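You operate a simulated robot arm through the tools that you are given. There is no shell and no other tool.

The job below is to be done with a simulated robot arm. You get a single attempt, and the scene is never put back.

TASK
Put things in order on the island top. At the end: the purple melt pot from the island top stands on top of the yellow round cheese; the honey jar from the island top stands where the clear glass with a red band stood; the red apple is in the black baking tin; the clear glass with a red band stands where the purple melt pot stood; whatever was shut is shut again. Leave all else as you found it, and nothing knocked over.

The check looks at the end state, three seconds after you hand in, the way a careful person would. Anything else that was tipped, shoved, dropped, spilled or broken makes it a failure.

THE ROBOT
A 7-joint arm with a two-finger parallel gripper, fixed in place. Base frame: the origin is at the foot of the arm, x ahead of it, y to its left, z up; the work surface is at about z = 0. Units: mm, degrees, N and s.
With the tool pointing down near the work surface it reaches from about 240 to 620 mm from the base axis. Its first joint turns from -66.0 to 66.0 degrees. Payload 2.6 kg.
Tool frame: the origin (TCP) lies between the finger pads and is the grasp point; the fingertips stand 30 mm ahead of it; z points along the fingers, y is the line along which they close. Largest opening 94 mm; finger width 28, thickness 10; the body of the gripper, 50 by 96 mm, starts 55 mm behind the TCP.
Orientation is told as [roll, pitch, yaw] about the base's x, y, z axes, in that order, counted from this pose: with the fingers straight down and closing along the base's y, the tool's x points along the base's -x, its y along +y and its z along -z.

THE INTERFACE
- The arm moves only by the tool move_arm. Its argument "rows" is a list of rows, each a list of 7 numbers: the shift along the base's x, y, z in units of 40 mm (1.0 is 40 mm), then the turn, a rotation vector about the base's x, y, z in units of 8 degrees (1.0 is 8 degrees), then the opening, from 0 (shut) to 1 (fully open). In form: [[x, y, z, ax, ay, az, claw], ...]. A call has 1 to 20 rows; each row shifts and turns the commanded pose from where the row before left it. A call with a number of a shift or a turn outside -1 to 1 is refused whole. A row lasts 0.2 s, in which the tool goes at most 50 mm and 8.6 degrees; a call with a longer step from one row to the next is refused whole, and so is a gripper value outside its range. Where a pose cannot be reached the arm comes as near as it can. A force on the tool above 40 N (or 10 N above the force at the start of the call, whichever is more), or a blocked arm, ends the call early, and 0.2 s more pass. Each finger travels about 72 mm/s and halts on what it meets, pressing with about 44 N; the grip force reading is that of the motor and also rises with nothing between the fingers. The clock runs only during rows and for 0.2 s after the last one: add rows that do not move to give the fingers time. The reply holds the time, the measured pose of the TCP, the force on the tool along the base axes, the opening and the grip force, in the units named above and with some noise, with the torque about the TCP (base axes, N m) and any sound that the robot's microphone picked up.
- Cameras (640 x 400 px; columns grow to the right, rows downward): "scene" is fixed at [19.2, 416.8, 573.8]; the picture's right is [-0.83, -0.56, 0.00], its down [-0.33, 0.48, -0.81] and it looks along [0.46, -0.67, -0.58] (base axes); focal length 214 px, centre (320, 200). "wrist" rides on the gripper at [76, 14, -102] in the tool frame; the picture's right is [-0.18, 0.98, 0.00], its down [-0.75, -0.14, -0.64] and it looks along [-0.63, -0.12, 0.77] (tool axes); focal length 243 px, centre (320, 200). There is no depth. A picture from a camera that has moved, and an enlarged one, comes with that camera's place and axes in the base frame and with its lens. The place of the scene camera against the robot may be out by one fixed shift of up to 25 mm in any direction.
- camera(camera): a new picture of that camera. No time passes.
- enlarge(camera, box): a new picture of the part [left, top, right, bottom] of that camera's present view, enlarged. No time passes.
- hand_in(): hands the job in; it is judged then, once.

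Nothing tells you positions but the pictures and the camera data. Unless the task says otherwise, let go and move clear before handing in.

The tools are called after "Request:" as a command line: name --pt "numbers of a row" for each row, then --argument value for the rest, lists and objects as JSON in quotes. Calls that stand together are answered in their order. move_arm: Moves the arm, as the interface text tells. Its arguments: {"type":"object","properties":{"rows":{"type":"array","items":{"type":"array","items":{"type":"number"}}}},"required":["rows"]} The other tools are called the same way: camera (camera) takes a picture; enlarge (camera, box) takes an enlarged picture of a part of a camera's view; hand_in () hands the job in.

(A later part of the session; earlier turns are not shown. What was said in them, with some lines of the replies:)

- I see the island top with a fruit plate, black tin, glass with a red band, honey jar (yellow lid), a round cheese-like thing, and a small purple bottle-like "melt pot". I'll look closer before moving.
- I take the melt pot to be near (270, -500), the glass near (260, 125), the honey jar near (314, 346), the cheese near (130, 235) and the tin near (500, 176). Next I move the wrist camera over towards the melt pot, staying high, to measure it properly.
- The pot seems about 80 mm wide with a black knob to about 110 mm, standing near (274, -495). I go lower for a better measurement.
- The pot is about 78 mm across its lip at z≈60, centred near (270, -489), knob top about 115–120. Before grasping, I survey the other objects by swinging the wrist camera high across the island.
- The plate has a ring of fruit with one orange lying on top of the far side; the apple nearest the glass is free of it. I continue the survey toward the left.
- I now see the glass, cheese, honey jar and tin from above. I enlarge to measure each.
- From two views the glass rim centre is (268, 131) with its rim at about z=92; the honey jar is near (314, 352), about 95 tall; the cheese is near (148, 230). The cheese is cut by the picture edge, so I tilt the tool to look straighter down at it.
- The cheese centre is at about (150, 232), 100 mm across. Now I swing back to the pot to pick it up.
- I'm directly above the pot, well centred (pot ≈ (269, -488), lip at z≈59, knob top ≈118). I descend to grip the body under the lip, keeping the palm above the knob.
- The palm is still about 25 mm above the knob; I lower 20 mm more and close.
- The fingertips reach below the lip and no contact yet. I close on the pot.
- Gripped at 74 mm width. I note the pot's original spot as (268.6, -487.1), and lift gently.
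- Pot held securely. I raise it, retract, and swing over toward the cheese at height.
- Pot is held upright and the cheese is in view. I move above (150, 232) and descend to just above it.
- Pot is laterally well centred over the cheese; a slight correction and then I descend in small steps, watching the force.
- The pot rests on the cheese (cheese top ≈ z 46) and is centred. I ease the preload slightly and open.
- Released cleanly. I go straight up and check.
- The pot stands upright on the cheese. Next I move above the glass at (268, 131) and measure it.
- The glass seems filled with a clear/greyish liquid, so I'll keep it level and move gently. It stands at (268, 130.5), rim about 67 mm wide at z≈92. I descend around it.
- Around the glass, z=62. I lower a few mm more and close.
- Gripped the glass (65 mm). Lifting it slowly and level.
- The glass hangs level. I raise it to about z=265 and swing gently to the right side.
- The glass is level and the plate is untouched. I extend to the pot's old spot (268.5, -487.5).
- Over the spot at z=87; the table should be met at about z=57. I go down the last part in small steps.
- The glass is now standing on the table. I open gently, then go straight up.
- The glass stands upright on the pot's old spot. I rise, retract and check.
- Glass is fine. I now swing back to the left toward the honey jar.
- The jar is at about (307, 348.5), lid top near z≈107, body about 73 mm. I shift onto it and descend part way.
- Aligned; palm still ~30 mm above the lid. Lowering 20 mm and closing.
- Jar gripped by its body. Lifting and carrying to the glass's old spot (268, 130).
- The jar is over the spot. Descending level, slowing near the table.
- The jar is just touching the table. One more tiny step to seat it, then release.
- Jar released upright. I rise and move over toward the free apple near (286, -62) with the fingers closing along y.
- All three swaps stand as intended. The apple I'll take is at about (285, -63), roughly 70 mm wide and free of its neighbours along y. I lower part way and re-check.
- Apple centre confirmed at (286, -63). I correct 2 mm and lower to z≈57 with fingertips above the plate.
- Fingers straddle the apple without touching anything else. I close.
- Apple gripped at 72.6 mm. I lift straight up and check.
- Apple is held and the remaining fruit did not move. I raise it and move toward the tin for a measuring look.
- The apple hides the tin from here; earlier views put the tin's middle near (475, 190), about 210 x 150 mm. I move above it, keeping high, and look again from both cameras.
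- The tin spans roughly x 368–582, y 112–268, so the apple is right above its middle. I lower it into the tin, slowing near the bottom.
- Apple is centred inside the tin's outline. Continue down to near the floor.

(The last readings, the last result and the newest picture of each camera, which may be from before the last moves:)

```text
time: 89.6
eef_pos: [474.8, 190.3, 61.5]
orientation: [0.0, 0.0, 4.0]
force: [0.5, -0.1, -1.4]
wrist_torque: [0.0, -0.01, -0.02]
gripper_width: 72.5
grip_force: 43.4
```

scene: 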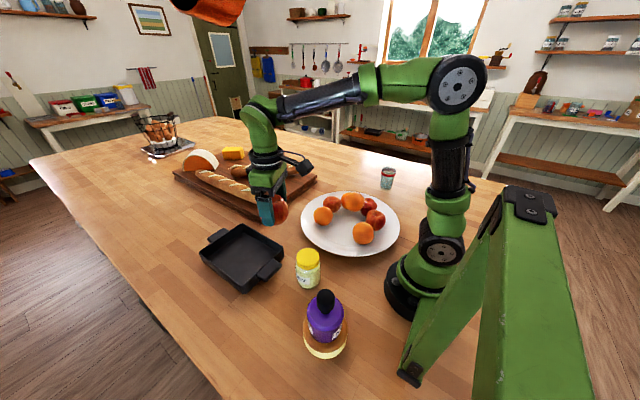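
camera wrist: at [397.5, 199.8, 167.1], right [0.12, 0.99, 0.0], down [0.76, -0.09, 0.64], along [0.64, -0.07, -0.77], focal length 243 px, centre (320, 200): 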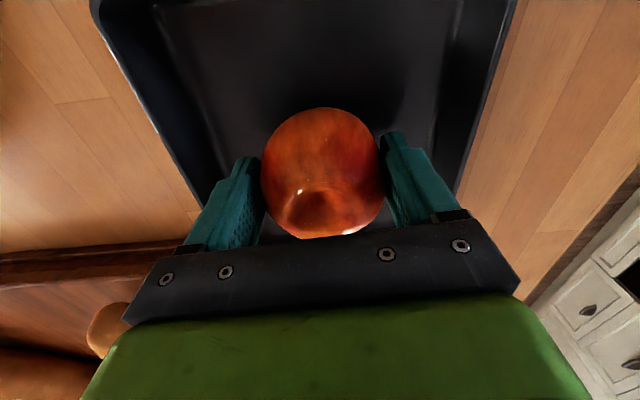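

Request:
move_arm --pt "0 0 -0.04 0 0 0 0.5" --pt "0 0 0 0 0 0 0.5"

Request:
move_arm --pt "0 0 -0.04 0 0 0 0.5" --pt "0 0 0 0 0 0 0.5"

```text
time: 90.2
eef_pos: [475.8, 189.7, 59.0]
orientation: [0.0, 0.0, 4.0]
force: [0.6, -0.9, -2.2]
wrist_torque: [0.03, -0.02, -0.03]
gripper_width: 72.7
grip_force: 43.6
```

```text
time: 90.8
eef_pos: [476.0, 190.2, 57.6]
orientation: [0.0, 0.1, 4.0]
force: [-1.9, -1.4, 3.4]
wrist_torque: [0.0, 0.1, 0.04]
gripper_width: 72.4
grip_force: 43.7
```

The apple touches the tin floor. I open modestly so the fingers stay clear of the tin walls.

Request:
move_arm --pt "0 0 0.01 0 0 0 0.5" --pt "0 0 0 0 0 0 0.79" --pt "0 0 0 0 0 0 0.83" --pt "0 0 0 0 0 0 0.88" --pt "0 0 0 0 0 0 0.88" --pt "0 0 0 0 0 0 0.88"

Request:
camera --camera "wrist"

Request:
enlarge --camera "scene" --box '[180, 190, 320, 310]'

```text
time: 92.2
eef_pos: [475.0, 189.6, 59.1]
orientation: [0.1, 0.0, 4.0]
force: [0.4, -0.5, -0.9]
wrist_torque: [0.03, -0.02, 0.05]
gripper_width: 82.9
grip_force: 0.0
```

```text
taken
camera wrist: at [397.5, 199.8, 160.9], right [0.12, 0.99, 0.0], down [0.76, -0.09, 0.64], along [0.64, -0.07, -0.77], focal length 243 px, centre (320, 200)
```

wrist: 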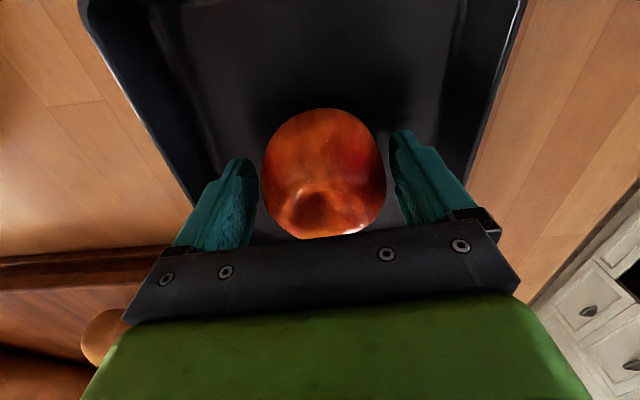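

```text
3.33 times, centred on (250, 250) of scene
camera zoom: at [19.2, 416.8, 573.8], right [-0.83, -0.56, 0.0], down [-0.33, 0.48, -0.81], along [0.46, -0.67, -0.58], focal length 715 px, centre (553, 33)
```

zoom: 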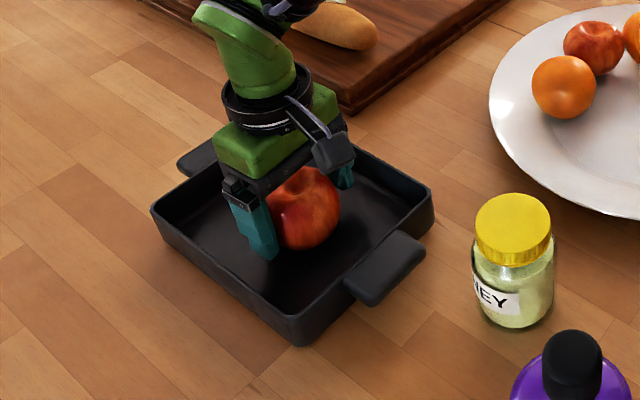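

The apple is released and resting in the tin. I rise straight up and pull back to check everything.

Request:
move_arm --pt "0 0 0.2 0 0 0 0.88" --pt "0 0 0.6 0 0 0 0.88" --pt "0 0 0.9 0 0 0 0.88" --pt "0 0 1 0 0 0 1" --pt "0 0 1 0 0 0 1" --pt "0 0 1 0 0 0 1" --pt "0 0 1 0 0 0 1" --pt "-0.8 -0.5 0 0 0 0 1" --pt "-0.8 -0.5 0 0 0 0 1" --pt "-0.8 -0.5 0 0 0 0 1" --pt "-0.8 -0.6 0 0 0 0 1" --pt "0 -0.9 0 0 0 0 1" --pt "0 -0.9 0 0 0 0 1" --pt "0 -0.9 0 0 0 0 1" --pt "0 -0.9 0 0 0 0 1" --pt "0 0 0 0 0 0 1" --pt "0 0 0 0 0 0 1" --pt "0 0 0 0 0 0 1"

Request:
camera --camera "scene"

Request:
camera --camera "wrist"

Request:
enlarge --camera "scene" --box '[190, 160, 420, 370]'

```text
time: 96.0
eef_pos: [347.2, -39.1, 285.3]
orientation: [0.0, -0.1, 4.0]
force: [0.1, -0.1, 0.1]
wrist_torque: [0.0, 0.0, 0.03]
gripper_width: 94.2
grip_force: 0.2
```

```text
taken
```

scene: 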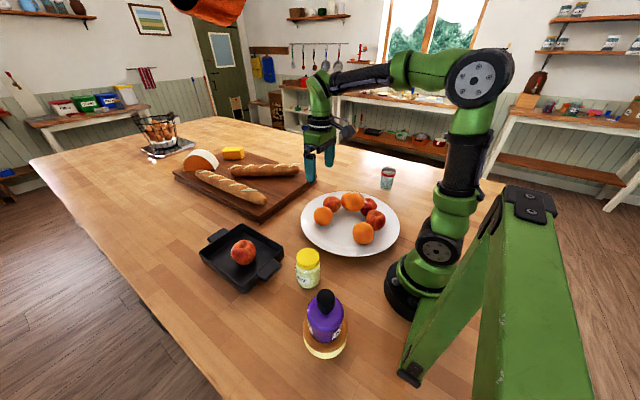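

```text
taken
camera wrist: at [269.2, -28.3, 388.3], right [0.12, 0.99, 0.0], down [0.76, -0.09, 0.64], along [0.64, -0.07, -0.77], focal length 243 px, centre (320, 200)
```

wrist: 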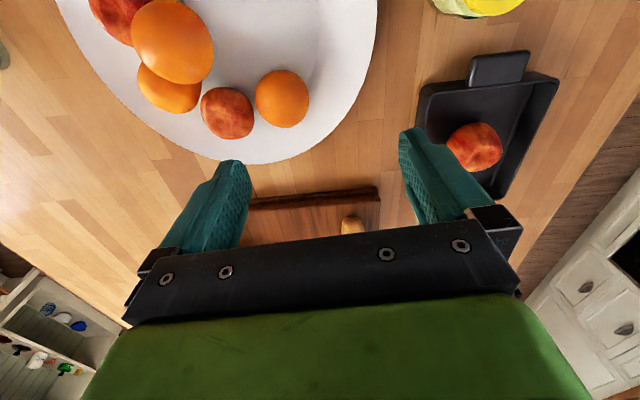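

```text
1.90 times, centred on (305, 265) of scene
camera zoom: at [19.2, 416.8, 573.8], right [-0.83, -0.56, 0.0], down [-0.33, 0.48, -0.81], along [0.46, -0.67, -0.58], focal length 408 px, centre (349, 76)
```

zoom: 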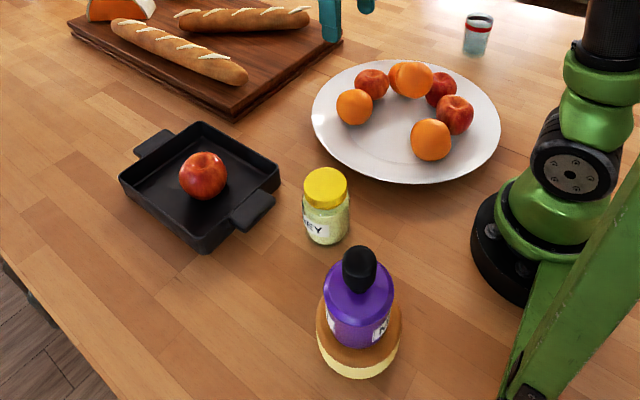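

Everything is in place: the pot is upright on the cheese, and the glass stands on the pot's old spot. The honey jar, still lidded, is on the glass's old spot, and the apple is in the tin. Nothing else appears moved, and the arm is clear, so I hand in.

Request:
hand_in

```text
The job is handed in.
```

I handed the job in with all four moves done. Nothing was knocked over or spilled in the last pictures; the hand-in reply gave no verdict.

- **Purple melt pot:** it stands upright on the round cheese near the left front of the island, at about (150, 230). I took that to be the yellow round cheese, since the other two cheeses are on the bread board.
- **Glass with the red band:** it stands where the melt pot stood, at about (269, -487). It looked filled with liquid, so I carried it level and slowly.
- **Honey jar:** it stands where the glass stood, at about (268, 130), with its lid still on.
- **Red apple:** there were four red apples on the plate, so I took the one that touched no other fruit. It now rests in the middle of the black baking tin, and the rest of the fruit stayed put.

Nothing was opened, so there was nothing to shut again. The gripper was empty and clear of everything when I handed in.
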